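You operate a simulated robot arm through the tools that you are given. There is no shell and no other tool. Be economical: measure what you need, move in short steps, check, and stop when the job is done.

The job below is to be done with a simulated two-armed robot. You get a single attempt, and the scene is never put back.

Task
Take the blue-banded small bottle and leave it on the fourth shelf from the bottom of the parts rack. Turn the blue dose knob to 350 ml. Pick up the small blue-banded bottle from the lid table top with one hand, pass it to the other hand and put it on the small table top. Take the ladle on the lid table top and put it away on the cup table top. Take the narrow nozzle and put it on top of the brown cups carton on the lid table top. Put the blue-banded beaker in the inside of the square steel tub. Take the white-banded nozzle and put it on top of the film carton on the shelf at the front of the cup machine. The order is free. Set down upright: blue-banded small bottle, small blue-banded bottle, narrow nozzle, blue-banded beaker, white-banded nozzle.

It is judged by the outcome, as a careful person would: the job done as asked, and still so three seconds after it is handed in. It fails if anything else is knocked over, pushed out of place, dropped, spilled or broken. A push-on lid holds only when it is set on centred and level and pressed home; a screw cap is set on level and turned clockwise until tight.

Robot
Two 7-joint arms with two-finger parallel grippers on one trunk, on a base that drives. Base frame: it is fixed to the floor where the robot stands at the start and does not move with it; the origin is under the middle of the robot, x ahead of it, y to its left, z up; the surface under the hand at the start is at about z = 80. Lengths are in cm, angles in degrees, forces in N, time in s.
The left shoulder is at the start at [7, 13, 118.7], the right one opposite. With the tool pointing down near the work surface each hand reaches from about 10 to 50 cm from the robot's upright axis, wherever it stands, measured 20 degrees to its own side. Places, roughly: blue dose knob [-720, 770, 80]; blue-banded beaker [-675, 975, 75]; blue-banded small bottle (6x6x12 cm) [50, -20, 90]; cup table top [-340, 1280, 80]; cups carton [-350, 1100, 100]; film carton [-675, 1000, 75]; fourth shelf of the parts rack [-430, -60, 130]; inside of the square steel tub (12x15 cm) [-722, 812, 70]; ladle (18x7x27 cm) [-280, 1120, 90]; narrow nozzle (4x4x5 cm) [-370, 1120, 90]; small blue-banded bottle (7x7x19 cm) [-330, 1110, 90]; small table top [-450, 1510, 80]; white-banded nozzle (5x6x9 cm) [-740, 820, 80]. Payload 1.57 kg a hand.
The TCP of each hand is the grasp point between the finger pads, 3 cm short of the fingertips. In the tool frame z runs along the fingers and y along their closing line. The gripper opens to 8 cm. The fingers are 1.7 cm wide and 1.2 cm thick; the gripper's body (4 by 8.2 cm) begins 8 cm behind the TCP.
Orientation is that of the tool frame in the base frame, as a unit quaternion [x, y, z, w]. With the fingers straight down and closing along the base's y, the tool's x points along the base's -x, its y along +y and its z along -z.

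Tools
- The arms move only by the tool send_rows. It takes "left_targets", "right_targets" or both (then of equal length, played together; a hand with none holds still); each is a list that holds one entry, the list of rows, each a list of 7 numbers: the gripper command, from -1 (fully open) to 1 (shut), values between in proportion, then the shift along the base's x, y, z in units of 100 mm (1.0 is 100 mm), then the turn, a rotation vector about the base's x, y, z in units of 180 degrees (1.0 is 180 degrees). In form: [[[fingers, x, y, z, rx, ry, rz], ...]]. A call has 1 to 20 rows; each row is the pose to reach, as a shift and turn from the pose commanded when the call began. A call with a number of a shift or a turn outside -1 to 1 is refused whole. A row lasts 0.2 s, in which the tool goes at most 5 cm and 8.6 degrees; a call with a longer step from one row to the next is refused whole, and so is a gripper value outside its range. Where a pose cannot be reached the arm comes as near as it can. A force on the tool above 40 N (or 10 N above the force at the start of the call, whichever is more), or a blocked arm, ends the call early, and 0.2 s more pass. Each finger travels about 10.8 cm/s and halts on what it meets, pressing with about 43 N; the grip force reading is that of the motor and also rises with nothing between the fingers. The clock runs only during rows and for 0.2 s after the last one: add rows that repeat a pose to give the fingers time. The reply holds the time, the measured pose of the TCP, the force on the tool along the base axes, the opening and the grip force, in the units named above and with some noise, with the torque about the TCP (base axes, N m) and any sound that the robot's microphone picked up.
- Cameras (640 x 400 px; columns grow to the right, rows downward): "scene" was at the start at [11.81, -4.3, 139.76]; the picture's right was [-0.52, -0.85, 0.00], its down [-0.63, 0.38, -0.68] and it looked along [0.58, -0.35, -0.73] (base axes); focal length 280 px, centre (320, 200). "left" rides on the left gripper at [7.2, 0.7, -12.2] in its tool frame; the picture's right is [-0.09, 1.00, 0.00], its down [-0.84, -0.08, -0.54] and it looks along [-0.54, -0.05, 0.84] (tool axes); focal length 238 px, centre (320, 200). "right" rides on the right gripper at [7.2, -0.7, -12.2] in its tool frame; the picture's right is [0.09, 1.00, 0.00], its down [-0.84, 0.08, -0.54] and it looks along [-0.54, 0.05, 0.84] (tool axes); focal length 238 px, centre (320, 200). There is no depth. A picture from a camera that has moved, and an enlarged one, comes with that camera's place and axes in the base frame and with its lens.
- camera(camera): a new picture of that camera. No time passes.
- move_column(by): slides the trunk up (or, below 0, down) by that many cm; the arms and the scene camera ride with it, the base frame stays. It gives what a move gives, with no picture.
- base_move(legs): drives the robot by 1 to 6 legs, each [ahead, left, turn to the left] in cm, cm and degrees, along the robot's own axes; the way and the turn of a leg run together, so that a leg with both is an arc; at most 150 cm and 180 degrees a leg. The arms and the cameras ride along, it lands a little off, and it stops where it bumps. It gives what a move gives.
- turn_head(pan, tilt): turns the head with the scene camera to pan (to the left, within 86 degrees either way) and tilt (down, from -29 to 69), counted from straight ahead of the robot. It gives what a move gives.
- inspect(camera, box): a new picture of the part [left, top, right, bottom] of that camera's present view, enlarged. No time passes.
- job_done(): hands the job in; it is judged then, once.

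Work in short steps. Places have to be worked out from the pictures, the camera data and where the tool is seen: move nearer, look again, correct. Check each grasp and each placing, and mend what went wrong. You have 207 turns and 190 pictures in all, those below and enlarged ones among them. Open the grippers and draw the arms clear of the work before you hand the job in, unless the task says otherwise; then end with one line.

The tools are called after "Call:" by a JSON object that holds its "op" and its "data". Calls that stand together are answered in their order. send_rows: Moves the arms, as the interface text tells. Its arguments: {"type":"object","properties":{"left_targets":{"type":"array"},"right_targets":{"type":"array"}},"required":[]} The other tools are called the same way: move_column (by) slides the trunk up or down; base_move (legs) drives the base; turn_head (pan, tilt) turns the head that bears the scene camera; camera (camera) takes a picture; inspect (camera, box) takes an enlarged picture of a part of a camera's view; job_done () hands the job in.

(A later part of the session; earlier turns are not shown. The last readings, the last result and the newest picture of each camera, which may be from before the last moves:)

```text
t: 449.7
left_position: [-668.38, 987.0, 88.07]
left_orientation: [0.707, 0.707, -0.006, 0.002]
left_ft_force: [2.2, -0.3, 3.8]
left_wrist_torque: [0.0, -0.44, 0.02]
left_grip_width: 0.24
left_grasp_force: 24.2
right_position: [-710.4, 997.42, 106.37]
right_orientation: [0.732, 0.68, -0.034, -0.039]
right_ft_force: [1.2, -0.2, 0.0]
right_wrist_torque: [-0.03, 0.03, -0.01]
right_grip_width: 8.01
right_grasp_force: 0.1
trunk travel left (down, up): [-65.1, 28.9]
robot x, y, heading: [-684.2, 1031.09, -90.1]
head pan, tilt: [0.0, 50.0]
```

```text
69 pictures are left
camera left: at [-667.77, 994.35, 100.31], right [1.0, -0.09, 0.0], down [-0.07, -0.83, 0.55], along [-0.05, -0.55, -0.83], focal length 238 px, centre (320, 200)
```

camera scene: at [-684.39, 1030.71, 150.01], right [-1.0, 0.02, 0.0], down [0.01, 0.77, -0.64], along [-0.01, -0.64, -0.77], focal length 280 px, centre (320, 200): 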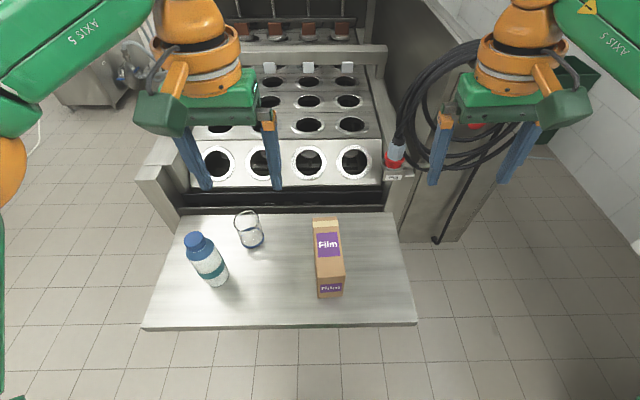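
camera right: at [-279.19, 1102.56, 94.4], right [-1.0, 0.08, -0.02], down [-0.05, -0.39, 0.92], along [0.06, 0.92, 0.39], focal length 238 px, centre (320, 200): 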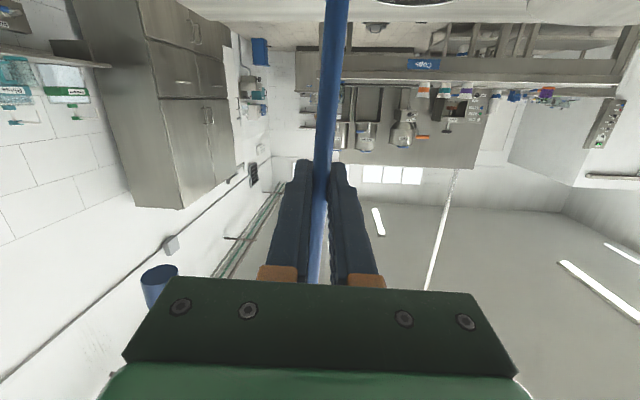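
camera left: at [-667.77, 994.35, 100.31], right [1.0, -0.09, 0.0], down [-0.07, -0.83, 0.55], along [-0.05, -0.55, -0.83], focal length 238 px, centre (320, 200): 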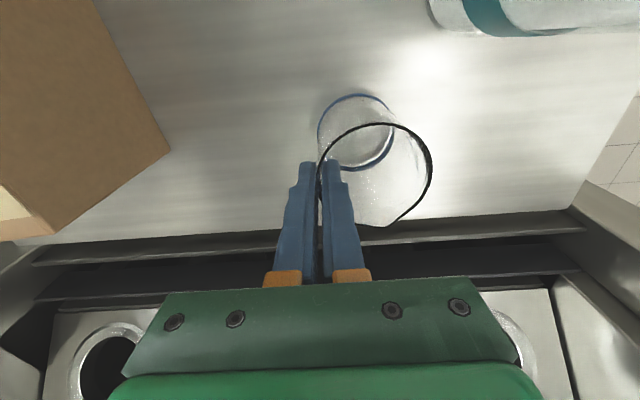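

Wall held. Lift 28 and look.

Call:
{"op": "move_column", "data": {"by": 28}}

Call:
{"op": "camera", "data": {"camera": "left"}}

Call:
{"op": "camera", "data": {"camera": "scene"}}

```text
t: 452.5
left_position: [-668.56, 986.91, 116.06]
left_orientation: [0.707, 0.707, -0.006, 0.001]
left_ft_force: [0.6, 0.7, -0.7]
left_wrist_torque: [0.0, 0.05, -0.02]
left_grip_width: 0.26
left_grasp_force: 24.0
right_position: [-710.56, 997.23, 134.24]
right_orientation: [0.732, 0.679, -0.033, -0.039]
right_ft_force: [0.1, -0.4, -0.3]
right_wrist_torque: [-0.02, 0.0, 0.0]
right_grip_width: 7.99
right_grasp_force: 0.1
trunk travel left (down, up): [-93.1, 0.9]
robot x, y, heading: [-683.98, 1030.91, -90.3]
head pan, tilt: [0.0, 50.0]
```

```text
68 pictures are left
camera left: at [-667.77, 994.24, 128.25], right [1.0, -0.09, -0.01], down [-0.07, -0.83, 0.55], along [-0.06, -0.55, -0.84], focal length 238 px, centre (320, 200)
```

left: 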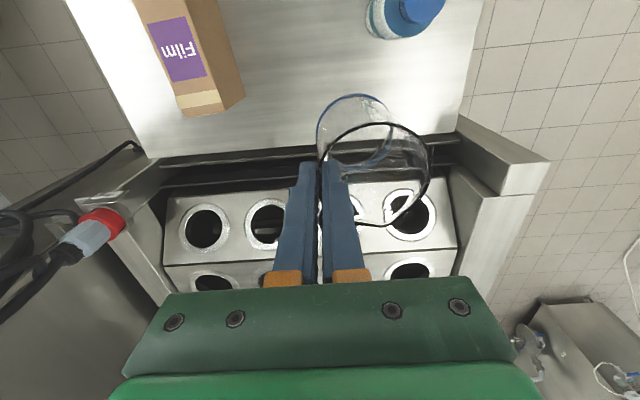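

```text
67 pictures are left
camera scene: at [-684.32, 1017.9, 150.0], right [-1.0, 0.0, 0.0], down [0.0, 0.77, -0.64], along [0.0, -0.64, -0.77], focal length 280 px, centre (320, 200)
```

scene: 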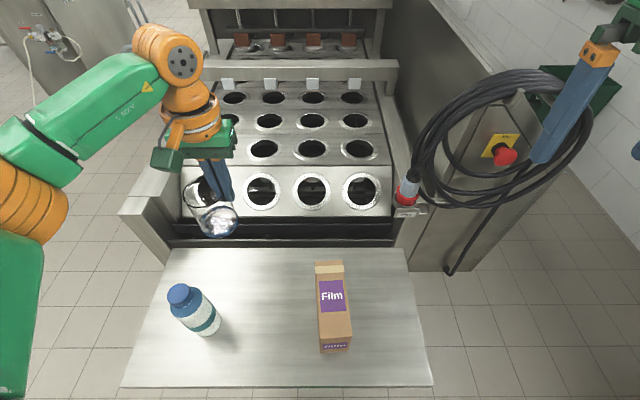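

The beaker is up. The knob/tub side must be reached through the gap on the machine's +x side. Back off, turn to heading 180 and look at the gap.

Call:
{"op": "base_move", "data": {"legs": [[-45, 0, 0], [0, 0, -90], [-70, 0, 0]]}}

Call:
{"op": "turn_head", "data": {"pan": 75, "tilt": 20}}

Call:
{"op": "camera", "data": {"camera": "scene"}}

```text
t: 462.4
left_position: [-659.71, 1058.47, 116.0]
left_orientation: [1.0, -0.017, -0.004, -0.003]
left_ft_force: [-0.3, 0.2, 0.0]
left_wrist_torque: [0.04, 0.0, -0.01]
left_grip_width: 0.18
left_grasp_force: 23.7
right_position: [-647.95, 1100.16, 134.32]
right_orientation: [0.997, -0.054, 0.007, -0.051]
right_ft_force: [0.3, 0.2, 0.3]
right_wrist_torque: [-0.02, 0.02, -0.02]
right_grip_width: 7.96
right_grasp_force: 0.2
trunk travel left (down, up): [-93.1, 0.9]
robot x, y, heading: [-614.96, 1072.6, 177.7]
head pan, tilt: [0.0, 50.0]
```

```text
t: 463.9
left_position: [-659.63, 1058.56, 116.12]
left_orientation: [1.0, -0.018, -0.004, -0.004]
left_ft_force: [0.2, -1.1, -1.1]
left_wrist_torque: [0.02, 0.01, -0.01]
left_grip_width: 0.25
left_grasp_force: 23.3
right_position: [-647.83, 1100.15, 134.33]
right_orientation: [0.997, -0.055, 0.006, -0.05]
right_ft_force: [-0.2, 0.0, 0.5]
right_wrist_torque: [-0.01, -0.01, 0.05]
right_grip_width: 8.02
right_grasp_force: 0.1
trunk travel left (down, up): [-93.1, 0.9]
robot x, y, heading: [-615.27, 1072.79, 177.8]
head pan, tilt: [75.0, 20.0]
```

```text
66 pictures are left
camera scene: at [-622.98, 1063.92, 154.56], right [-0.96, 0.3, 0.0], down [0.1, 0.33, -0.94], along [-0.28, -0.9, -0.34], focal length 280 px, centre (320, 200)
```

scene: 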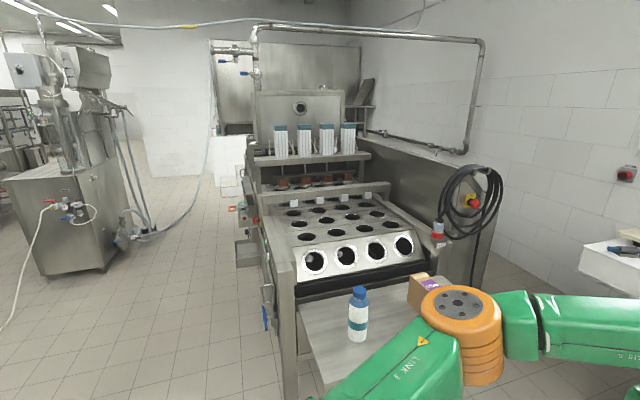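

The gap beside the machine is wide (x ≈ -625…-510). Slide left (–y) along x ≈ -562.

Call:
{"op": "base_move", "data": {"legs": [[-20, 90, 2], [-33, 100, 0], [0, 115, 0]]}}

Call:
{"op": "turn_head", "data": {"pan": 30, "tilt": 30}}

Call:
{"op": "camera", "data": {"camera": "scene"}}

```text
t: 479.3
left_position: [-609.33, 749.46, 116.22]
left_orientation: [1.0, 0.003, -0.004, -0.002]
left_ft_force: [-0.4, 0.1, -0.6]
left_wrist_torque: [0.02, 0.0, 0.02]
left_grip_width: 0.2
left_grasp_force: 24.2
right_position: [-599.21, 791.47, 134.34]
right_orientation: [0.998, -0.035, 0.004, -0.051]
right_ft_force: [0.5, 0.1, 0.2]
right_wrist_torque: [-0.03, -0.01, -0.02]
right_grip_width: 7.98
right_grasp_force: 0.1
trunk travel left (down, up): [-93.1, 0.9]
robot x, y, heading: [-565.74, 765.47, -180.0]
head pan, tilt: [75.0, 20.0]
```

```text
t: 480.4
left_position: [-609.33, 749.37, 116.06]
left_orientation: [1.0, 0.003, -0.004, -0.004]
left_ft_force: [-0.5, 0.0, -2.6]
left_wrist_torque: [0.0, 0.03, 0.04]
left_grip_width: 0.21
left_grasp_force: 23.3
right_position: [-599.23, 791.33, 134.35]
right_orientation: [0.998, -0.034, 0.004, -0.051]
right_ft_force: [0.3, 0.2, 0.5]
right_wrist_torque: [0.03, -0.03, 0.0]
right_grip_width: 8.0
right_grasp_force: 0.1
trunk travel left (down, up): [-93.1, 0.9]
robot x, y, heading: [-565.93, 765.09, -179.8]
head pan, tilt: [30.0, 30.0]
```

```text
65 pictures are left
camera scene: at [-578.37, 760.64, 152.96], right [-0.5, 0.86, 0.0], down [0.43, 0.25, -0.87], along [-0.75, -0.43, -0.5], focal length 280 px, centre (320, 200)
```

scene: 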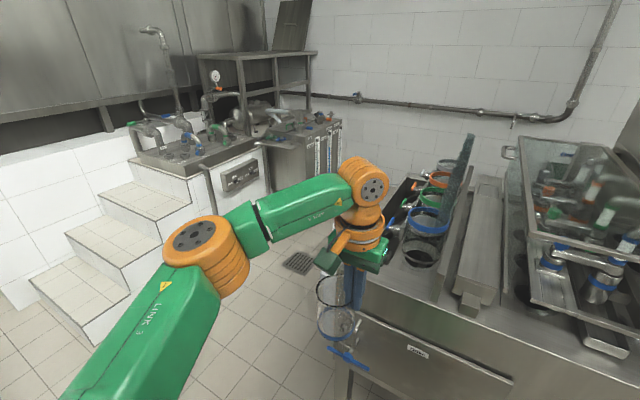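

Call:
{"op": "turn_head", "data": {"pan": -5, "tilt": 32}}

Call:
{"op": "camera", "data": {"camera": "scene"}}

```text
t: 481.4
left_position: [-609.29, 749.29, 116.11]
left_orientation: [1.0, 0.003, -0.004, -0.004]
left_ft_force: [0.6, 0.1, -1.1]
left_wrist_torque: [0.05, 0.02, 0.0]
left_grip_width: 0.24
left_grasp_force: 23.7
right_position: [-599.11, 791.49, 134.49]
right_orientation: [0.998, -0.035, 0.005, -0.051]
right_ft_force: [0.0, -0.4, -0.6]
right_wrist_torque: [0.02, 0.01, -0.02]
right_grip_width: 8.01
right_grasp_force: 0.1
trunk travel left (down, up): [-93.1, 0.9]
robot x, y, heading: [-565.32, 765.37, -180.1]
head pan, tilt: [-5.0, 32.0]
```

```text
64 pictures are left
camera scene: at [-579.48, 765.94, 152.64], right [0.09, 1.0, 0.0], down [0.53, -0.04, -0.85], along [-0.84, 0.07, -0.53], focal length 280 px, centre (320, 200)
```

scene: 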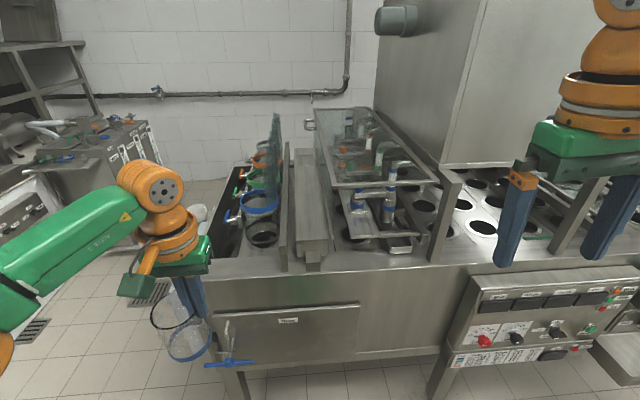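

Call:
{"op": "inspect", "data": {"camera": "scene", "box": [220, 90, 460, 270]}}

```text
2.22 times, centred on (340, 180) of scene
camera zoom: at [-579.48, 765.94, 152.64], right [0.09, 1.0, 0.0], down [0.53, -0.04, -0.85], along [-0.84, 0.07, -0.53], focal length 623 px, centre (276, 244)
```

zoom: 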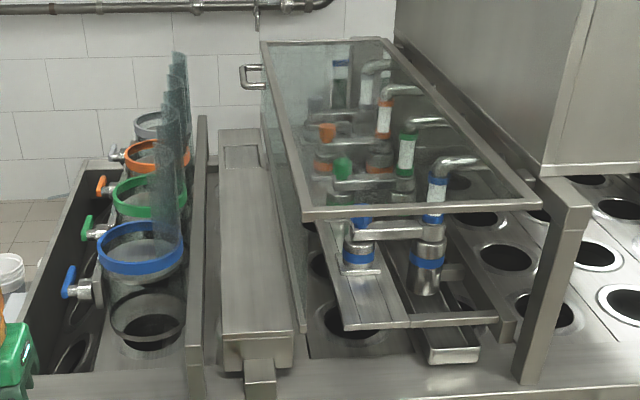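

These targets seem to lie on the far (–x) side lanes. I need to go around the –y end. Check the floor there for the hose.

Call:
{"op": "turn_head", "data": {"pan": 70, "tilt": 35}}

Call:
{"op": "camera", "data": {"camera": "scene"}}

```text
t: 482.9
left_position: [-609.44, 749.28, 116.08]
left_orientation: [1.0, 0.002, -0.005, -0.003]
left_ft_force: [-0.6, 0.0, -1.0]
left_wrist_torque: [0.04, 0.02, 0.02]
left_grip_width: 0.21
left_grasp_force: 23.7
right_position: [-599.23, 791.48, 134.28]
right_orientation: [0.998, -0.034, 0.004, -0.052]
right_ft_force: [-0.6, 0.3, -0.4]
right_wrist_torque: [-0.03, 0.0, 0.0]
right_grip_width: 8.0
right_grasp_force: 0.0
trunk travel left (down, up): [-93.1, 0.9]
robot x, y, heading: [-565.23, 765.31, -179.7]
head pan, tilt: [70.0, 35.0]
```

```text
62 pictures are left
camera scene: at [-573.58, 756.9, 152.17], right [-0.94, 0.34, 0.0], down [0.2, 0.54, -0.82], along [-0.28, -0.77, -0.57], focal length 280 px, centre (320, 200)
```

scene: 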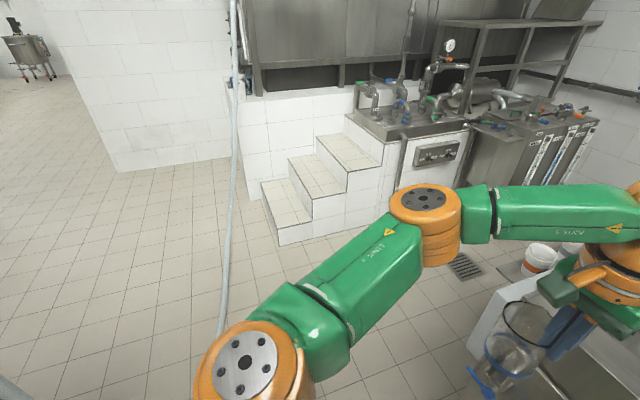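

The hose leaves toward –y at x ≈ -555, so the area west of it is free. Go out, turn to heading 0, and then back up toward x ≈ -760 along y ≈ 680.

Call:
{"op": "base_move", "data": {"legs": [[8, 40, 0], [12, 45, 0], [25, 0, 0], [0, 0, 180]]}}

Call:
{"op": "turn_head", "data": {"pan": 60, "tilt": 30}}

Call:
{"op": "base_move", "data": {"legs": [[-115, 0, 0]]}}

Call:
{"op": "camera", "data": {"camera": "scene"}}

```text
t: 496.5
left_position: [-567.14, 696.4, 116.04]
left_orientation: [0.009, 1.0, -0.003, 0.004]
left_ft_force: [1.4, 0.8, -1.3]
left_wrist_torque: [-0.02, 0.01, 0.0]
left_grip_width: 0.23
left_grasp_force: 23.9
right_position: [-578.38, 654.6, 134.32]
right_orientation: [0.045, 0.998, -0.051, -0.005]
right_ft_force: [0.4, -0.1, 0.2]
right_wrist_torque: [-0.01, -0.04, 0.01]
right_grip_width: 8.0
right_grasp_force: 0.0
trunk travel left (down, up): [-93.1, 0.9]
robot x, y, heading: [-611.57, 681.67, -1.3]
head pan, tilt: [70.0, 35.0]
```

```text
t: 497.2
left_position: [-567.34, 696.35, 116.08]
left_orientation: [0.009, 1.0, -0.004, 0.004]
left_ft_force: [-0.5, 0.6, -1.2]
left_wrist_torque: [-0.07, 0.0, -0.05]
left_grip_width: 0.24
left_grasp_force: 24.0
right_position: [-578.16, 654.61, 134.38]
right_orientation: [0.047, 0.998, -0.05, -0.005]
right_ft_force: [-0.1, -0.1, 0.7]
right_wrist_torque: [0.03, -0.01, -0.03]
right_grip_width: 8.0
right_grasp_force: 0.1
trunk travel left (down, up): [-93.1, 0.9]
robot x, y, heading: [-611.38, 680.98, -1.1]
head pan, tilt: [60.0, 30.0]
```

```text
t: 503.1
left_position: [-682.73, 698.68, 116.11]
left_orientation: [0.003, 1.0, -0.004, 0.004]
left_ft_force: [-0.5, 0.1, -1.0]
left_wrist_torque: [-0.02, 0.04, 0.0]
left_grip_width: 0.22
left_grasp_force: 23.4
right_position: [-693.33, 656.68, 134.34]
right_orientation: [0.04, 0.998, -0.051, -0.004]
right_ft_force: [-0.1, 0.7, -0.2]
right_wrist_torque: [-0.03, -0.01, 0.03]
right_grip_width: 8.01
right_grasp_force: 0.1
trunk travel left (down, up): [-93.1, 0.9]
robot x, y, heading: [-727.05, 683.19, -0.5]
head pan, tilt: [60.0, 30.0]
```

```text
61 pictures are left
camera scene: at [-717.03, 690.79, 152.94], right [0.86, -0.51, 0.0], down [-0.26, -0.43, -0.87], along [0.44, 0.75, -0.5], focal length 280 px, centre (320, 200)
```

scene: 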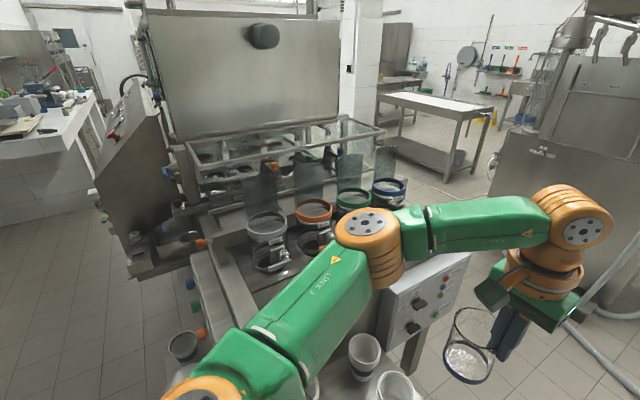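

Call:
{"op": "inspect", "data": {"camera": "scene", "box": [80, 140, 320, 380]}}

```text
1.67 times, centred on (200, 260) of scene
camera zoom: at [-717.03, 690.79, 152.94], right [0.86, -0.51, 0.0], down [-0.26, -0.43, -0.87], along [0.44, 0.75, -0.5], focal length 467 px, centre (520, 100)
```

zoom: 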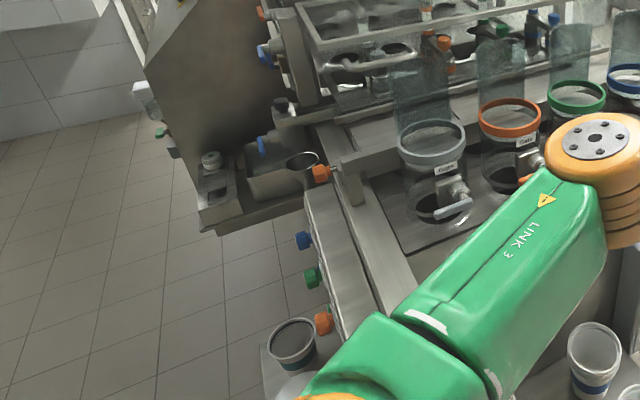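

Now I see them: blue, green, orange dose knobs on a side bar (blue ≈ [-721, 773, 80]), the tub and the nozzle on a ledge further along. Back to x ≈ -800 and slide left to y ≈ 780.

Call:
{"op": "base_move", "data": {"legs": [[-73, 0, 0.5], [0, 92, 0]]}}

Call:
{"op": "turn_head", "data": {"pan": 5, "tilt": 45}}

Call:
{"op": "camera", "data": {"camera": "scene"}}

```text
t: 511.5
left_position: [-756.7, 790.68, 116.03]
left_orientation: [-0.005, 1.0, -0.003, 0.004]
left_ft_force: [0.0, -0.5, -0.3]
left_wrist_torque: [0.03, -0.03, 0.01]
left_grip_width: 0.24
left_grasp_force: 23.8
right_position: [-766.38, 748.54, 134.33]
right_orientation: [0.032, 0.998, -0.051, -0.004]
right_ft_force: [0.0, 0.2, -0.8]
right_wrist_torque: [0.02, -0.03, -0.01]
right_grip_width: 7.99
right_grasp_force: 0.1
trunk travel left (down, up): [-93.1, 0.9]
robot x, y, heading: [-800.25, 774.66, 0.4]
head pan, tilt: [60.0, 30.0]
```

```text
t: 512.7
left_position: [-756.47, 790.77, 116.02]
left_orientation: [-0.006, 1.0, -0.003, 0.004]
left_ft_force: [-0.5, 0.0, -0.5]
left_wrist_torque: [-0.08, 0.01, 0.02]
left_grip_width: 0.21
left_grasp_force: 23.7
right_position: [-766.47, 748.66, 134.32]
right_orientation: [0.032, 0.998, -0.051, -0.004]
right_ft_force: [0.6, -0.5, -0.5]
right_wrist_torque: [-0.02, 0.01, 0.02]
right_grip_width: 8.0
right_grasp_force: 0.1
trunk travel left (down, up): [-93.1, 0.9]
robot x, y, heading: [-800.1, 774.47, 0.6]
head pan, tilt: [5.0, 45.0]
```

```text
59 pictures are left
camera scene: at [-787.13, 775.21, 150.69], right [0.1, -1.0, 0.0], down [-0.7, -0.07, -0.71], along [0.7, 0.07, -0.71], focal length 280 px, centre (320, 200)
```

scene: 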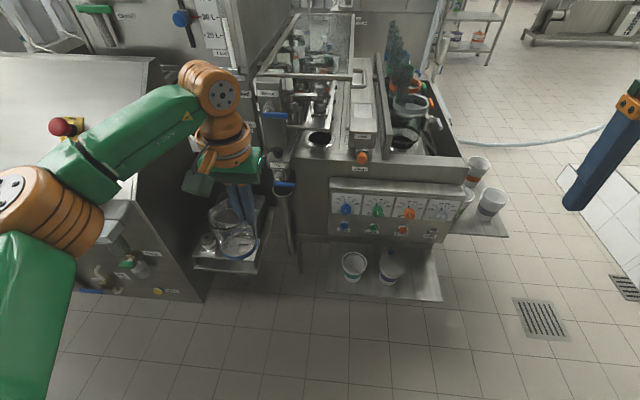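

Call:
{"op": "inspect", "data": {"camera": "scene", "box": [310, 165, 470, 265]}}

Call:
{"op": "inspect", "data": {"camera": "scene", "box": [170, 170, 330, 310]}}

```text
4.00 times, centred on (390, 215) of scene
camera zoom: at [-787.13, 775.21, 150.69], right [0.1, -1.0, 0.0], down [-0.7, -0.07, -0.71], along [0.7, 0.07, -0.71], focal length 1122 px, centre (40, 140)
```

zoom: 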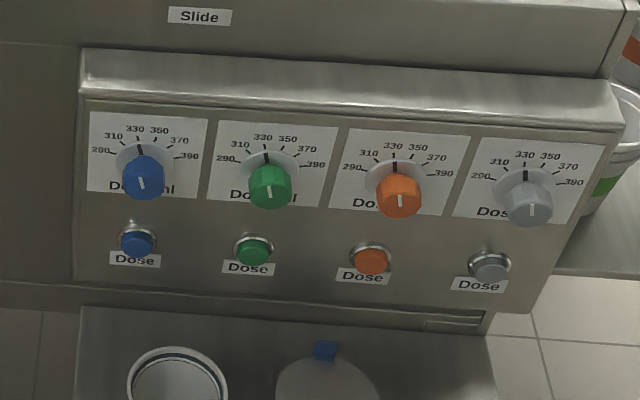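

```text
2.86 times, centred on (250, 240) of scene
camera zoom: at [-787.13, 775.21, 150.69], right [0.1, -1.0, 0.0], down [-0.7, -0.07, -0.71], along [0.7, 0.07, -0.71], focal length 801 px, centre (520, 86)
```

zoom: 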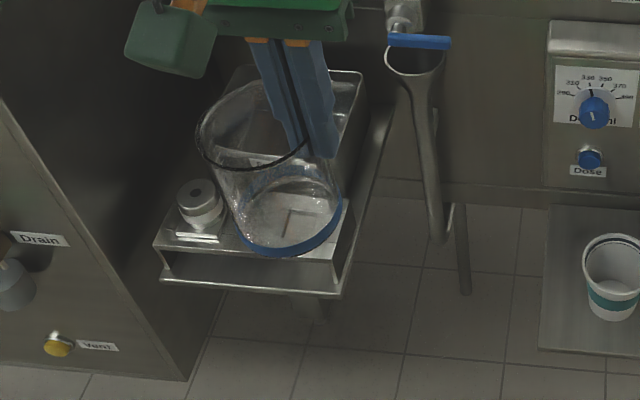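

The scale runs 290–390 ml, with the blue pointer now left of 350. To see the tub clearly, move the left hand 10 cm to the right for a moment.

Call:
{"op": "send_rows", "data": {"left_targets": [[[1, -0.1, -0.25, 0, 0, 0, 0], [1, -0.2, -0.5, 0, 0, 0, 0], [1, -0.3, -0.75, 0, 0, 0, 0], [1, -0.3, -1.0, 0, 0, 0, 0], [1, -0.3, -1.0, 0, 0, 0, 0]]]}}

Call:
{"op": "inspect", "data": {"camera": "scene", "box": [150, 150, 350, 310]}}

```text
t: 513.9
left_position: [-759.5, 780.73, 116.12]
left_orientation: [-0.005, 1.0, -0.003, 0.004]
left_ft_force: [0.1, 0.9, -1.5]
left_wrist_torque: [-0.03, -0.03, -0.04]
left_grip_width: 0.2
left_grasp_force: 23.7
right_position: [-766.36, 748.69, 134.44]
right_orientation: [0.032, 0.998, -0.05, -0.004]
right_ft_force: [-0.6, 0.7, 0.6]
right_wrist_torque: [0.01, 0.02, 0.0]
right_grip_width: 7.98
right_grasp_force: 0.1
trunk travel left (down, up): [-93.1, 0.9]
robot x, y, heading: [-800.22, 774.42, 0.2]
head pan, tilt: [5.0, 45.0]
```

```text
2.50 times, centred on (250, 230) of scene
camera zoom: at [-787.12, 775.17, 150.69], right [0.09, -1.0, 0.0], down [-0.7, -0.07, -0.71], along [0.7, 0.07, -0.71], focal length 701 px, centre (495, 125)
```

zoom: 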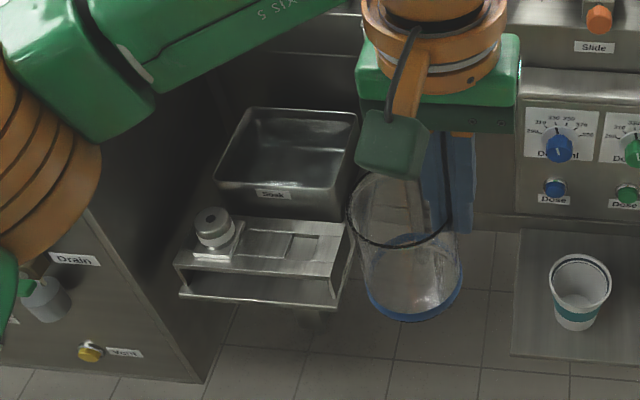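

Triangulation gives the nozzle top at [-736.4, 816.4, 79.6], ledge z ≈ 70.5, and the tub centre at about [-722, 811] with rim z ≈ 77. Restore the left hand and drive so the beaker comes above the tub.

Call:
{"op": "send_rows", "data": {"left_targets": [[[1, 0.1, 0.25, 0, 0, 0, 0], [1, 0.2, 0.5, 0, 0, 0, 0], [1, 0.3, 0.75, 0, 0, 0, 0], [1, 0.3, 1.0, 0, 0, 0, 0]]]}}

Call:
{"op": "base_move", "data": {"legs": [[30, 17.5, 0]]}}

Call:
{"op": "camera", "data": {"camera": "left"}}

Call:
{"op": "camera", "data": {"camera": "scene"}}

```text
t: 514.9
left_position: [-756.48, 790.89, 116.16]
left_orientation: [-0.005, 1.0, -0.004, 0.004]
left_ft_force: [-0.4, -0.3, -1.7]
left_wrist_torque: [-0.05, 0.0, 0.01]
left_grip_width: 0.22
left_grasp_force: 23.9
right_position: [-766.44, 748.82, 134.38]
right_orientation: [0.032, 0.998, -0.052, -0.004]
right_ft_force: [-0.2, -0.8, 0.6]
right_wrist_torque: [-0.01, -0.02, -0.01]
right_grip_width: 8.0
right_grasp_force: 0.2
trunk travel left (down, up): [-93.1, 0.9]
robot x, y, heading: [-800.49, 774.75, 0.3]
head pan, tilt: [5.0, 45.0]
```

```text
t: 517.2
left_position: [-726.64, 808.11, 116.12]
left_orientation: [-0.003, 1.0, -0.002, 0.006]
left_ft_force: [-1.0, 0.2, -0.7]
left_wrist_torque: [-0.01, -0.01, 0.03]
left_grip_width: 0.22
left_grasp_force: 23.8
right_position: [-737.0, 766.15, 134.39]
right_orientation: [0.036, 0.998, -0.05, -0.004]
right_ft_force: [-0.2, -0.2, 0.4]
right_wrist_torque: [0.03, -0.02, 0.01]
right_grip_width: 7.97
right_grasp_force: 0.1
trunk travel left (down, up): [-93.1, 0.9]
robot x, y, heading: [-770.56, 792.0, -0.2]
head pan, tilt: [5.0, 45.0]
```

```text
55 pictures are left
camera left: at [-734.05, 808.87, 128.4], right [0.09, 1.0, 0.0], down [0.83, -0.07, 0.55], along [0.55, -0.05, -0.83], focal length 238 px, centre (320, 200)
```

left: 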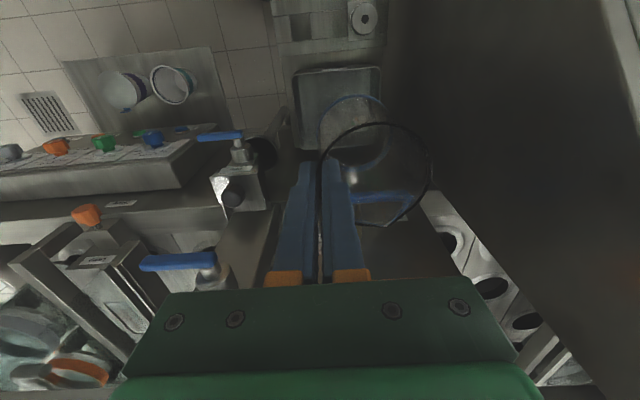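

```text
54 pictures are left
camera scene: at [-757.65, 792.72, 150.72], right [0.09, -1.0, 0.0], down [-0.7, -0.06, -0.71], along [0.71, 0.06, -0.71], focal length 280 px, centre (320, 200)
```

scene: 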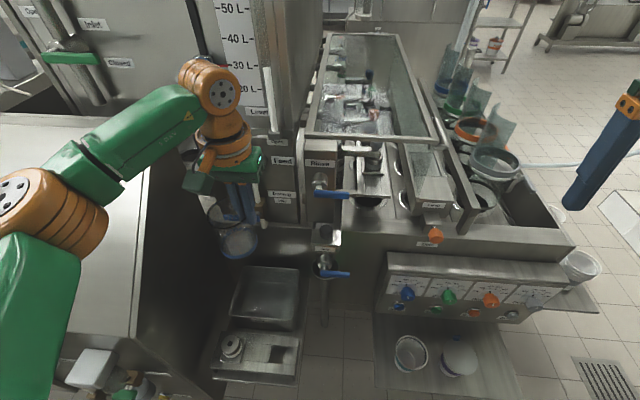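

The tub's rim corners confirm its centre at about [-721.8, 811.4]. Advance 4.6, retract the right hand, and lower the trunk 28.

Call:
{"op": "base_move", "data": {"legs": [[4.6, 0, 0]]}}

Call:
{"op": "send_rows", "data": {"right_targets": [[[-1, -0.3, 0, 0.2, 0, 0, 0], [-1, -0.6, 0, 0.4, 0, 0, 0], [-1, -0.9, 0, 0.5, 0, 0, 0], [-1, -0.9, 0, 0.5, 0, 0, 0]]]}}

Call:
{"op": "move_column", "data": {"by": -27}}

Call:
{"op": "camera", "data": {"camera": "left"}}

Call:
{"op": "camera", "data": {"camera": "scene"}}

```text
t: 518.1
left_position: [-722.66, 808.34, 116.41]
left_orientation: [-0.002, 1.0, -0.003, 0.009]
left_ft_force: [-1.0, -0.3, -1.2]
left_wrist_torque: [-0.02, -0.09, -0.03]
left_grip_width: 0.24
left_grasp_force: 23.3
right_position: [-733.18, 766.21, 134.72]
right_orientation: [0.035, 0.998, -0.05, -0.001]
right_ft_force: [-1.3, 1.2, 0.3]
right_wrist_torque: [-0.01, -0.07, 0.02]
right_grip_width: 8.0
right_grasp_force: 0.1
trunk travel left (down, up): [-93.1, 0.9]
robot x, y, heading: [-765.64, 792.1, 0.0]
head pan, tilt: [5.0, 45.0]
```

```text
t: 519.1
left_position: [-721.73, 808.18, 116.02]
left_orientation: [-0.002, 1.0, -0.003, 0.003]
left_ft_force: [-0.8, 0.4, -1.2]
left_wrist_torque: [-0.08, 0.01, -0.01]
left_grip_width: 0.24
left_grasp_force: 23.5
right_position: [-740.98, 765.92, 136.84]
right_orientation: [0.036, 0.998, -0.051, -0.003]
right_ft_force: [0.8, -0.1, 0.7]
right_wrist_torque: [0.01, 0.05, 0.02]
right_grip_width: 8.0
right_grasp_force: 0.2
right hand out of reach, approached as far as the arm can: row 1, 2, 3, 4
trunk travel left (down, up): [-93.1, 0.9]
robot x, y, heading: [-765.79, 792.46, 0.1]
head pan, tilt: [5.0, 45.0]
```

```text
t: 521.9
left_position: [-721.99, 808.2, 89.1]
left_orientation: [-0.002, 1.0, -0.003, 0.004]
left_ft_force: [-0.5, -0.1, -0.7]
left_wrist_torque: [-0.04, -0.04, 0.0]
left_grip_width: 0.22
left_grasp_force: 23.5
right_position: [-741.29, 766.06, 109.85]
right_orientation: [0.036, 0.998, -0.051, -0.004]
right_ft_force: [0.1, 0.5, 0.2]
right_wrist_torque: [0.02, 0.02, -0.03]
right_grip_width: 8.01
right_grasp_force: 0.1
trunk travel left (down, up): [-66.1, 27.9]
robot x, y, heading: [-765.93, 792.31, 0.0]
head pan, tilt: [5.0, 45.0]
```

```text
53 pictures are left
camera left: at [-729.21, 809.02, 101.29], right [0.09, 1.0, -0.01], down [0.83, -0.07, 0.55], along [0.55, -0.05, -0.84], focal length 238 px, centre (320, 200)
```

left: 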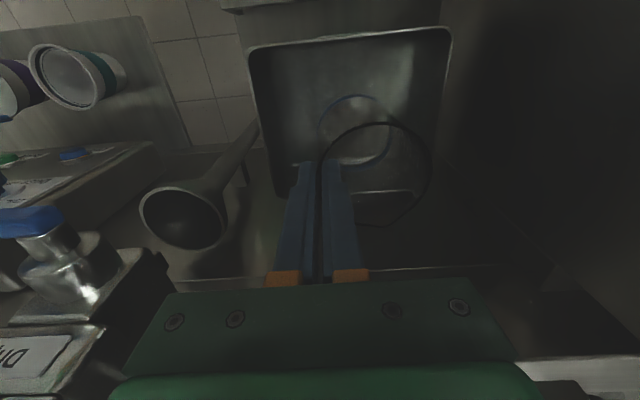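

```text
52 pictures are left
camera scene: at [-752.76, 792.91, 123.69], right [0.09, -1.0, 0.0], down [-0.7, -0.06, -0.71], along [0.7, 0.06, -0.71], focal length 280 px, centre (320, 200)
```

scene: 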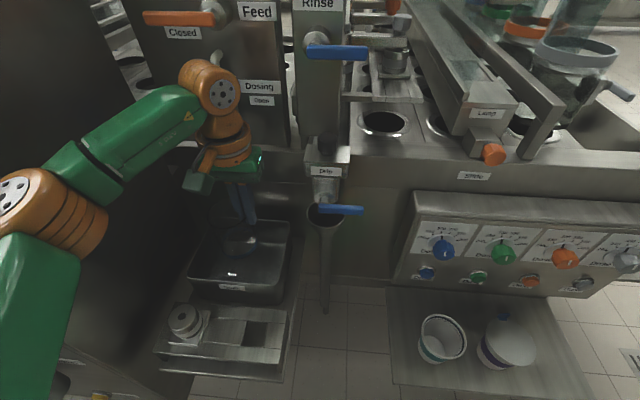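

The beaker's base is centred over the tub. Lower 9.5 more.

Call:
{"op": "move_column", "data": {"by": -9.5}}

Call:
{"op": "camera", "data": {"camera": "left"}}

```text
t: 523.1
left_position: [-722.42, 807.98, 79.97]
left_orientation: [-0.001, 1.0, -0.002, 0.008]
left_ft_force: [0.0, -2.1, 26.0]
left_wrist_torque: [0.54, -0.03, 0.01]
left_grip_width: 0.3
left_grasp_force: 23.8
right_position: [-741.66, 765.75, 100.62]
right_orientation: [0.035, 0.998, -0.049, -0.001]
right_ft_force: [-0.7, 0.5, 0.1]
right_wrist_torque: [0.01, 0.02, 0.01]
right_grip_width: 8.0
right_grasp_force: 0.1
trunk travel left (down, up): [-56.6, 37.4]
robot x, y, heading: [-766.34, 792.14, -0.1]
head pan, tilt: [5.0, 45.0]
```

```text
51 pictures are left
camera left: at [-729.66, 808.77, 92.11], right [0.09, 1.0, 0.0], down [0.83, -0.07, 0.56], along [0.55, -0.05, -0.83], focal length 238 px, centre (320, 200)
```

left: 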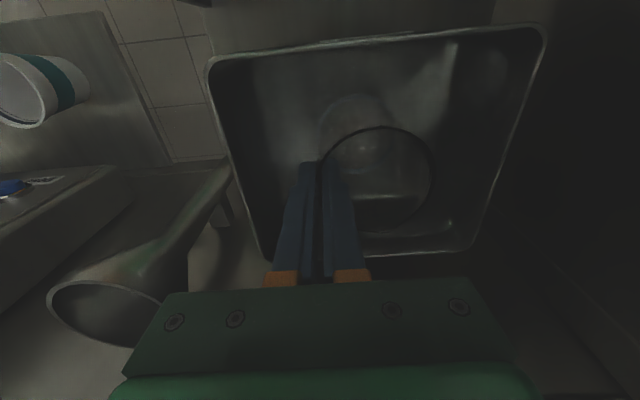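

Contact on the tub floor (26 N). Relieve, open to ~3.5 cm and rise.

Call:
{"op": "send_rows", "data": {"left_targets": [[[1, 0, 0, 0.03, 0, 0, 0], [0.6, 0, 0, 0.03, 0, 0, 0], [0.2, 0, 0, 0.03, 0, 0, 0], [0.2, 0, 0, 0.03, 0, 0, 0], [0.2, 0, 0, 0.3, 0, 0, 0], [0.2, 0, 0, 0.6, 0, 0, 0]]]}}

Call:
{"op": "move_column", "data": {"by": 20}}

Call:
{"op": "camera", "data": {"camera": "left"}}

```text
t: 524.5
left_position: [-721.71, 808.26, 85.78]
left_orientation: [-0.002, 1.0, -0.002, 0.004]
left_ft_force: [0.4, -0.2, 0.5]
left_wrist_torque: [0.01, 0.0, -0.01]
left_grip_width: 3.18
left_grasp_force: 0.0
right_position: [-741.33, 765.88, 100.39]
right_orientation: [0.036, 0.998, -0.05, -0.004]
right_ft_force: [-0.2, 0.2, 0.5]
right_wrist_torque: [0.0, -0.02, -0.01]
right_grip_width: 8.0
right_grasp_force: 0.1
trunk travel left (down, up): [-56.6, 37.4]
robot x, y, heading: [-765.99, 792.22, -0.3]
head pan, tilt: [5.0, 45.0]
```

```text
t: 526.7
left_position: [-721.75, 808.26, 105.73]
left_orientation: [-0.002, 1.0, -0.003, 0.004]
left_ft_force: [-0.6, 0.3, 0.5]
left_wrist_torque: [-0.02, 0.01, 0.01]
left_grip_width: 3.21
left_grasp_force: 0.1
right_position: [-741.28, 765.95, 120.29]
right_orientation: [0.035, 0.998, -0.051, -0.003]
right_ft_force: [-0.9, 0.6, 0.4]
right_wrist_torque: [0.03, 0.01, 0.01]
right_grip_width: 8.02
right_grasp_force: 0.1
trunk travel left (down, up): [-76.6, 17.4]
robot x, y, heading: [-765.4, 792.34, 0.1]
head pan, tilt: [5.0, 45.0]
```

```text
50 pictures are left
camera left: at [-729.07, 809.08, 117.8], right [0.09, 1.0, -0.01], down [0.83, -0.07, 0.55], along [0.55, -0.05, -0.83], focal length 238 px, centre (320, 200)
```

left: 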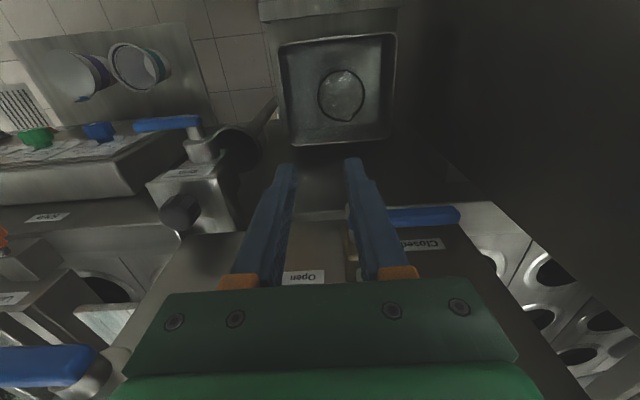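

The beaker stands in the tub. Now the white-banded nozzle at [-736.4, 816.4] with the left hand: back 11, shift the hand over, and look.

Call:
{"op": "base_move", "data": {"legs": [[-11, 0, 0]]}}

Call:
{"op": "send_rows", "data": {"left_targets": [[[-0.75, -0.1, 0.25, -0.1, 0, 0, 0], [-0.75, -0.2, 0.5, -0.3, 0, 0, 0], [-0.75, -0.37, 0.8, -0.5, 0, 0, 0], [-0.75, -0.37, 0.8, -0.7, 0, 0, 0], [-0.75, -0.37, 0.8, -0.7, 0, 0, 0]]]}}

Call:
{"op": "camera", "data": {"camera": "left"}}

```text
t: 527.9
left_position: [-732.48, 808.23, 105.48]
left_orientation: [0.0, 1.0, -0.004, 0.003]
left_ft_force: [0.1, 0.3, 0.0]
left_wrist_torque: [0.01, -0.01, 0.02]
left_grip_width: 3.18
left_grasp_force: 0.2
right_position: [-752.08, 765.73, 120.27]
right_orientation: [0.036, 0.998, -0.05, -0.006]
right_ft_force: [0.5, -0.1, 0.3]
right_wrist_torque: [-0.05, 0.02, 0.01]
right_grip_width: 8.01
right_grasp_force: 0.2
trunk travel left (down, up): [-76.6, 17.4]
robot x, y, heading: [-777.07, 792.56, -0.0]
head pan, tilt: [5.0, 45.0]
```

```text
t: 529.1
left_position: [-736.5, 816.26, 98.48]
left_orientation: [-0.001, 1.0, -0.002, 0.004]
left_ft_force: [-0.8, 0.5, 0.8]
left_wrist_torque: [-0.01, 0.02, -0.02]
left_grip_width: 7.02
left_grasp_force: 0.1
right_position: [-752.36, 765.96, 120.42]
right_orientation: [0.036, 0.998, -0.051, -0.003]
right_ft_force: [-0.7, -0.4, -0.1]
right_wrist_torque: [0.03, 0.01, -0.01]
right_grip_width: 8.0
right_grasp_force: 0.0
trunk travel left (down, up): [-76.6, 17.4]
robot x, y, heading: [-776.78, 792.4, -0.2]
head pan, tilt: [5.0, 45.0]
```

```text
49 pictures are left
camera left: at [-743.78, 817.0, 110.64], right [0.09, 1.0, -0.01], down [0.83, -0.07, 0.55], along [0.55, -0.05, -0.84], focal length 238 px, centre (320, 200)
```

left: 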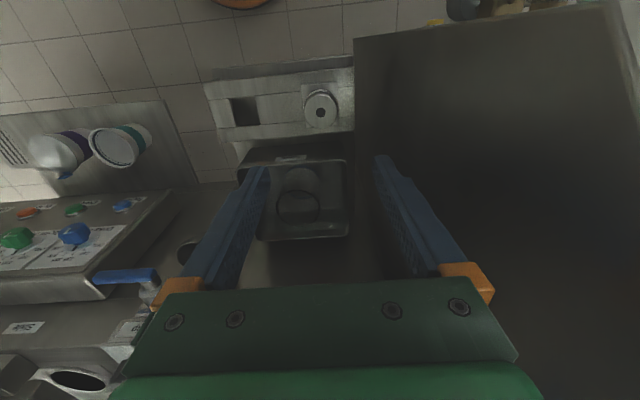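

Nozzle confirmed at [-737, 816.4]. Lower the trunk 19 with a 0.5 cm x correction first.

Call:
{"op": "send_rows", "data": {"left_targets": [[[-0.75, -0.05, 0.01, 0, 0, 0, 0], [-0.75, -0.05, 0.01, 0, 0, 0, 0]]]}}

Call:
{"op": "move_column", "data": {"by": -18}}

Call:
{"op": "camera", "data": {"camera": "left"}}

```text
t: 529.7
left_position: [-737.0, 816.41, 98.6]
left_orientation: [-0.001, 1.0, -0.003, 0.006]
left_ft_force: [-0.1, 0.6, 0.2]
left_wrist_torque: [0.02, -0.02, 0.01]
left_grip_width: 7.0
left_grasp_force: 0.0
right_position: [-752.34, 765.91, 120.42]
right_orientation: [0.036, 0.998, -0.051, -0.003]
right_ft_force: [-0.3, -0.8, -0.4]
right_wrist_torque: [0.01, 0.0, 0.0]
right_grip_width: 8.02
right_grasp_force: 0.1
trunk travel left (down, up): [-76.6, 17.4]
robot x, y, heading: [-777.07, 792.52, -0.2]
head pan, tilt: [5.0, 45.0]
```

```text
t: 531.7
left_position: [-737.27, 815.97, 80.71]
left_orientation: [0.0, 1.0, -0.001, 0.006]
left_ft_force: [-0.5, -0.5, 0.7]
left_wrist_torque: [-0.02, -0.03, -0.01]
left_grip_width: 7.02
left_grasp_force: 0.1
right_position: [-752.78, 765.56, 102.31]
right_orientation: [0.037, 0.998, -0.049, -0.002]
right_ft_force: [0.5, -1.5, -0.6]
right_wrist_torque: [0.01, 0.0, 0.01]
right_grip_width: 8.03
right_grasp_force: 0.1
trunk travel left (down, up): [-58.6, 35.4]
robot x, y, heading: [-776.88, 792.51, -0.1]
head pan, tilt: [5.0, 45.0]
```

```text
48 pictures are left
camera left: at [-744.62, 816.74, 92.86], right [0.09, 1.0, 0.0], down [0.83, -0.08, 0.55], along [0.55, -0.05, -0.83], focal length 238 px, centre (320, 200)
```

left: 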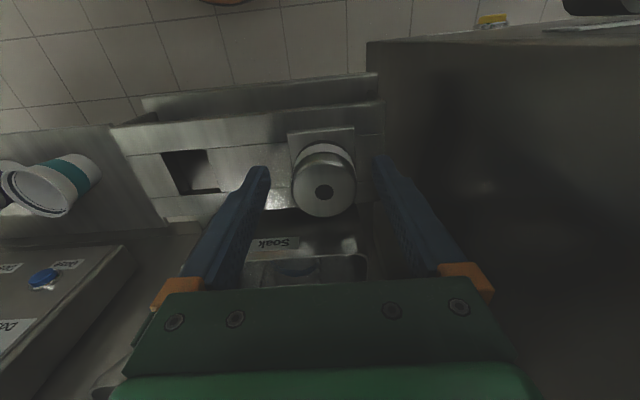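

Centred. Lower 4.5 and close.

Call:
{"op": "send_rows", "data": {"left_targets": [[[-0.75, 0.02, 0.02, -0.22, 0, 0, 0], [-0.75, 0.02, 0.02, -0.45, 0, 0, 0], [-0.75, 0.02, 0.02, -0.45, 0, 0, 0], [-0.3, 0.02, 0.02, -0.45, 0, 0, 0], [0.2, 0.02, 0.02, -0.45, 0, 0, 0], [1, 0.02, 0.02, -0.45, 0, 0, 0], [1, 0.02, 0.02, -0.45, 0, 0, 0]]]}}

Call:
{"op": "move_column", "data": {"by": 26}}

Call:
{"op": "camera", "data": {"camera": "left"}}

```text
t: 532.2
left_position: [-737.29, 816.16, 78.24]
left_orientation: [0.0, 1.0, -0.001, 0.011]
left_ft_force: [-7.6, -1.0, 17.4]
left_wrist_torque: [0.61, 0.32, 0.06]
left_grip_width: 6.86
left_grasp_force: 0.0
right_position: [-752.86, 765.54, 102.51]
right_orientation: [0.037, 0.998, -0.049, 0.0]
right_ft_force: [0.1, 0.9, -0.7]
right_wrist_torque: [0.01, 0.01, 0.03]
right_grip_width: 8.0
right_grasp_force: 0.1
trunk travel left (down, up): [-58.6, 35.4]
robot x, y, heading: [-776.99, 792.35, -0.1]
head pan, tilt: [5.0, 45.0]
stopped in row 2 (left hand): the force on the tool passed its limit at 67 N (the readings are from after the stop); the commanded pose is now the measured one
```

```text
t: 534.9
left_position: [-736.84, 816.38, 103.8]
left_orientation: [-0.001, 1.0, -0.003, 0.007]
left_ft_force: [0.0, 0.1, 0.6]
left_wrist_torque: [-0.01, -0.02, 0.02]
left_grip_width: 7.01
left_grasp_force: 0.0
right_position: [-752.36, 765.89, 128.35]
right_orientation: [0.037, 0.998, -0.051, -0.004]
right_ft_force: [1.0, -0.4, 0.1]
right_wrist_torque: [0.02, 0.0, -0.02]
right_grip_width: 7.99
right_grasp_force: 0.1
trunk travel left (down, up): [-84.6, 9.4]
robot x, y, heading: [-777.24, 792.43, -0.1]
head pan, tilt: [5.0, 45.0]
```

```text
47 pictures are left
camera left: at [-744.25, 817.27, 115.9], right [0.09, 1.0, -0.01], down [0.83, -0.07, 0.55], along [0.55, -0.06, -0.83], focal length 238 px, centre (320, 200)
```

left: 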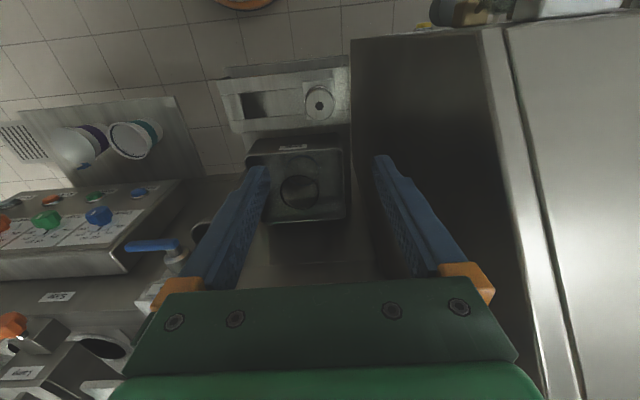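

One fingertip touched a lip at z ≈ 75; the nozzle is unmoved. I'll grip higher: TCP z ≈ 79.3.

Call:
{"op": "move_column", "data": {"by": -24.3}}

Call:
{"op": "send_rows", "data": {"left_targets": [[[-0.3, 0, 0, 0, 0, 0, 0], [0.2, 0, 0, 0, 0, 0, 0], [1, 0, 0, 0, 0, 0, 0], [1, 0, 0, 0, 0, 0, 0], [1, 0, 0, 0, 0, 0, 0]]]}}

Call:
{"op": "camera", "data": {"camera": "left"}}

```text
t: 537.4
left_position: [-737.31, 816.09, 79.7]
left_orientation: [0.0, 1.0, 0.0, 0.008]
left_ft_force: [-0.2, 0.0, -0.4]
left_wrist_torque: [0.02, -0.02, 0.02]
left_grip_width: 6.98
left_grasp_force: 0.1
right_position: [-752.71, 765.46, 103.99]
right_orientation: [0.037, 0.998, -0.048, -0.002]
right_ft_force: [-0.3, -0.3, -0.6]
right_wrist_torque: [-0.01, 0.02, 0.0]
right_grip_width: 7.98
right_grasp_force: 0.1
trunk travel left (down, up): [-60.3, 33.7]
robot x, y, heading: [-777.06, 792.39, 0.1]
head pan, tilt: [5.0, 45.0]
```

```text
t: 538.6
left_position: [-737.24, 816.11, 79.75]
left_orientation: [-0.001, 1.0, -0.001, 0.009]
left_ft_force: [-0.1, -0.1, -0.3]
left_wrist_torque: [0.01, 0.05, -0.01]
left_grip_width: 4.31
left_grasp_force: 43.0
right_position: [-752.84, 765.46, 104.21]
right_orientation: [0.036, 0.998, -0.047, -0.002]
right_ft_force: [0.9, 1.5, -0.2]
right_wrist_torque: [0.03, 0.0, -0.02]
right_grip_width: 7.99
right_grasp_force: 0.1
trunk travel left (down, up): [-60.3, 33.7]
robot x, y, heading: [-777.08, 792.31, 0.1]
head pan, tilt: [5.0, 45.0]
```

```text
46 pictures are left
camera left: at [-744.61, 816.84, 91.84], right [0.09, 1.0, 0.0], down [0.83, -0.08, 0.56], along [0.55, -0.05, -0.83], focal length 238 px, centre (320, 200)
```

left: 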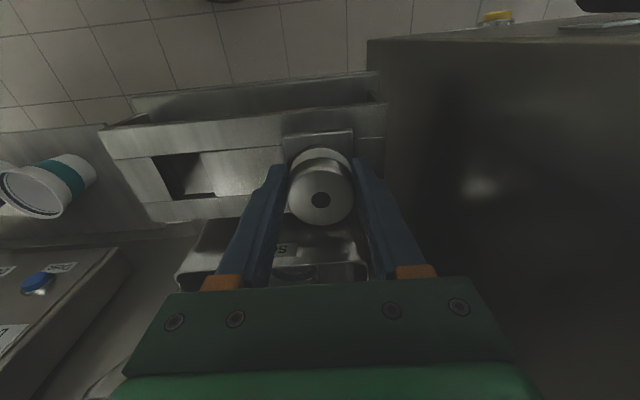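

Gripped (4.3 cm). Lift 24 and check.

Call:
{"op": "move_column", "data": {"by": 24}}

Call:
{"op": "camera", "data": {"camera": "left"}}

```text
t: 541.1
left_position: [-736.72, 816.47, 103.4]
left_orientation: [-0.001, 1.0, -0.005, 0.006]
left_ft_force: [0.0, 0.4, -4.0]
left_wrist_torque: [-0.04, 0.01, -0.03]
left_grip_width: 4.29
left_grasp_force: 43.1
right_position: [-752.33, 766.03, 127.94]
right_orientation: [0.037, 0.998, -0.052, -0.003]
right_ft_force: [0.0, 0.6, 0.0]
right_wrist_torque: [-0.02, -0.03, -0.02]
right_grip_width: 7.99
right_grasp_force: 0.0
trunk travel left (down, up): [-84.3, 9.7]
robot x, y, heading: [-777.11, 792.47, -0.2]
head pan, tilt: [5.0, 45.0]
```

```text
45 pictures are left
camera left: at [-744.17, 817.32, 115.55], right [0.09, 1.0, -0.01], down [0.83, -0.07, 0.55], along [0.55, -0.06, -0.83], focal length 238 px, centre (320, 200)
```

left: 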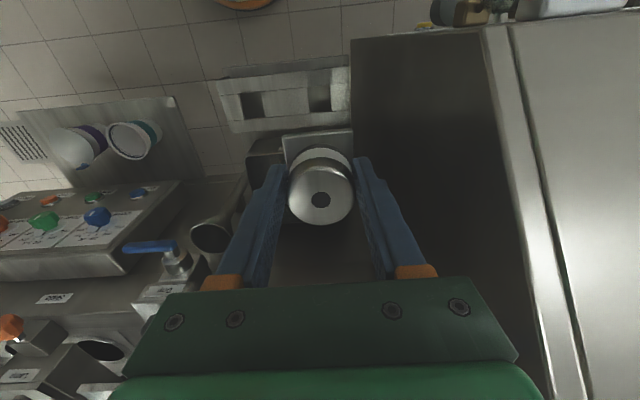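

The nozzle is held. Now the blue knob at about [-721, 773, 80]. A close look at its scale.

Call:
{"op": "turn_head", "data": {"pan": -20, "tilt": 50}}

Call:
{"op": "camera", "data": {"camera": "scene"}}

```text
t: 542.0
left_position: [-736.87, 816.53, 103.41]
left_orientation: [-0.001, 1.0, -0.004, 0.006]
left_ft_force: [0.3, 0.0, -4.4]
left_wrist_torque: [0.0, 0.0, 0.01]
left_grip_width: 4.31
left_grasp_force: 43.1
right_position: [-752.33, 765.93, 128.16]
right_orientation: [0.037, 0.998, -0.052, -0.004]
right_ft_force: [-0.1, -0.7, 0.8]
right_wrist_torque: [-0.02, 0.0, 0.06]
right_grip_width: 8.03
right_grasp_force: 0.0
trunk travel left (down, up): [-84.3, 9.7]
robot x, y, heading: [-777.24, 792.45, -0.2]
head pan, tilt: [-20.0, 50.0]
```

```text
44 pictures are left
camera scene: at [-764.62, 789.62, 141.2], right [-0.34, -0.94, 0.0], down [-0.72, 0.26, -0.64], along [0.6, -0.22, -0.77], focal length 280 px, centre (320, 200)
```

scene: 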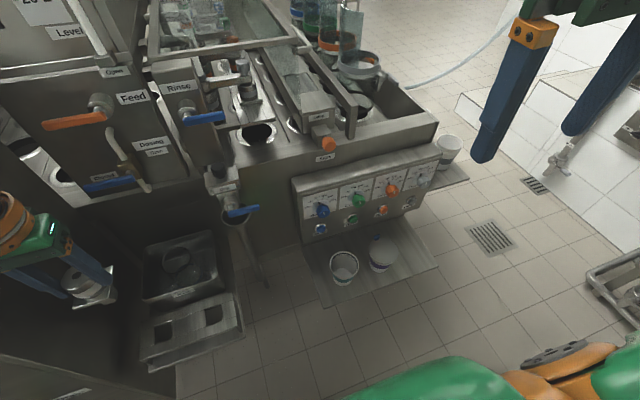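

Call:
{"op": "inspect", "data": {"camera": "scene", "box": [294, 178, 358, 242]}}

```text
6.25 times, centred on (326, 210) of scene
camera zoom: at [-764.62, 789.62, 141.2], right [-0.34, -0.94, 0.0], down [-0.72, 0.26, -0.64], along [0.6, -0.22, -0.77], focal length 1752 px, centre (282, 138)
```

zoom: 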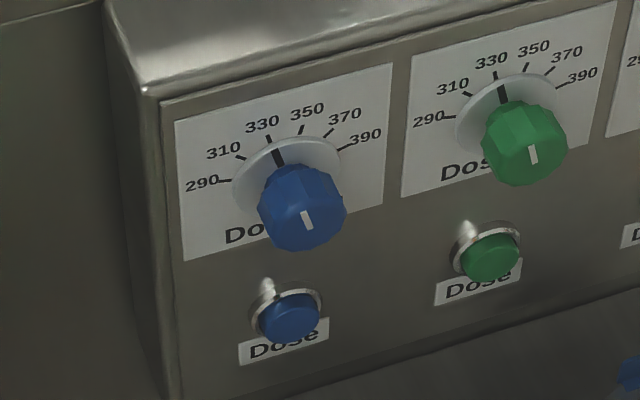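

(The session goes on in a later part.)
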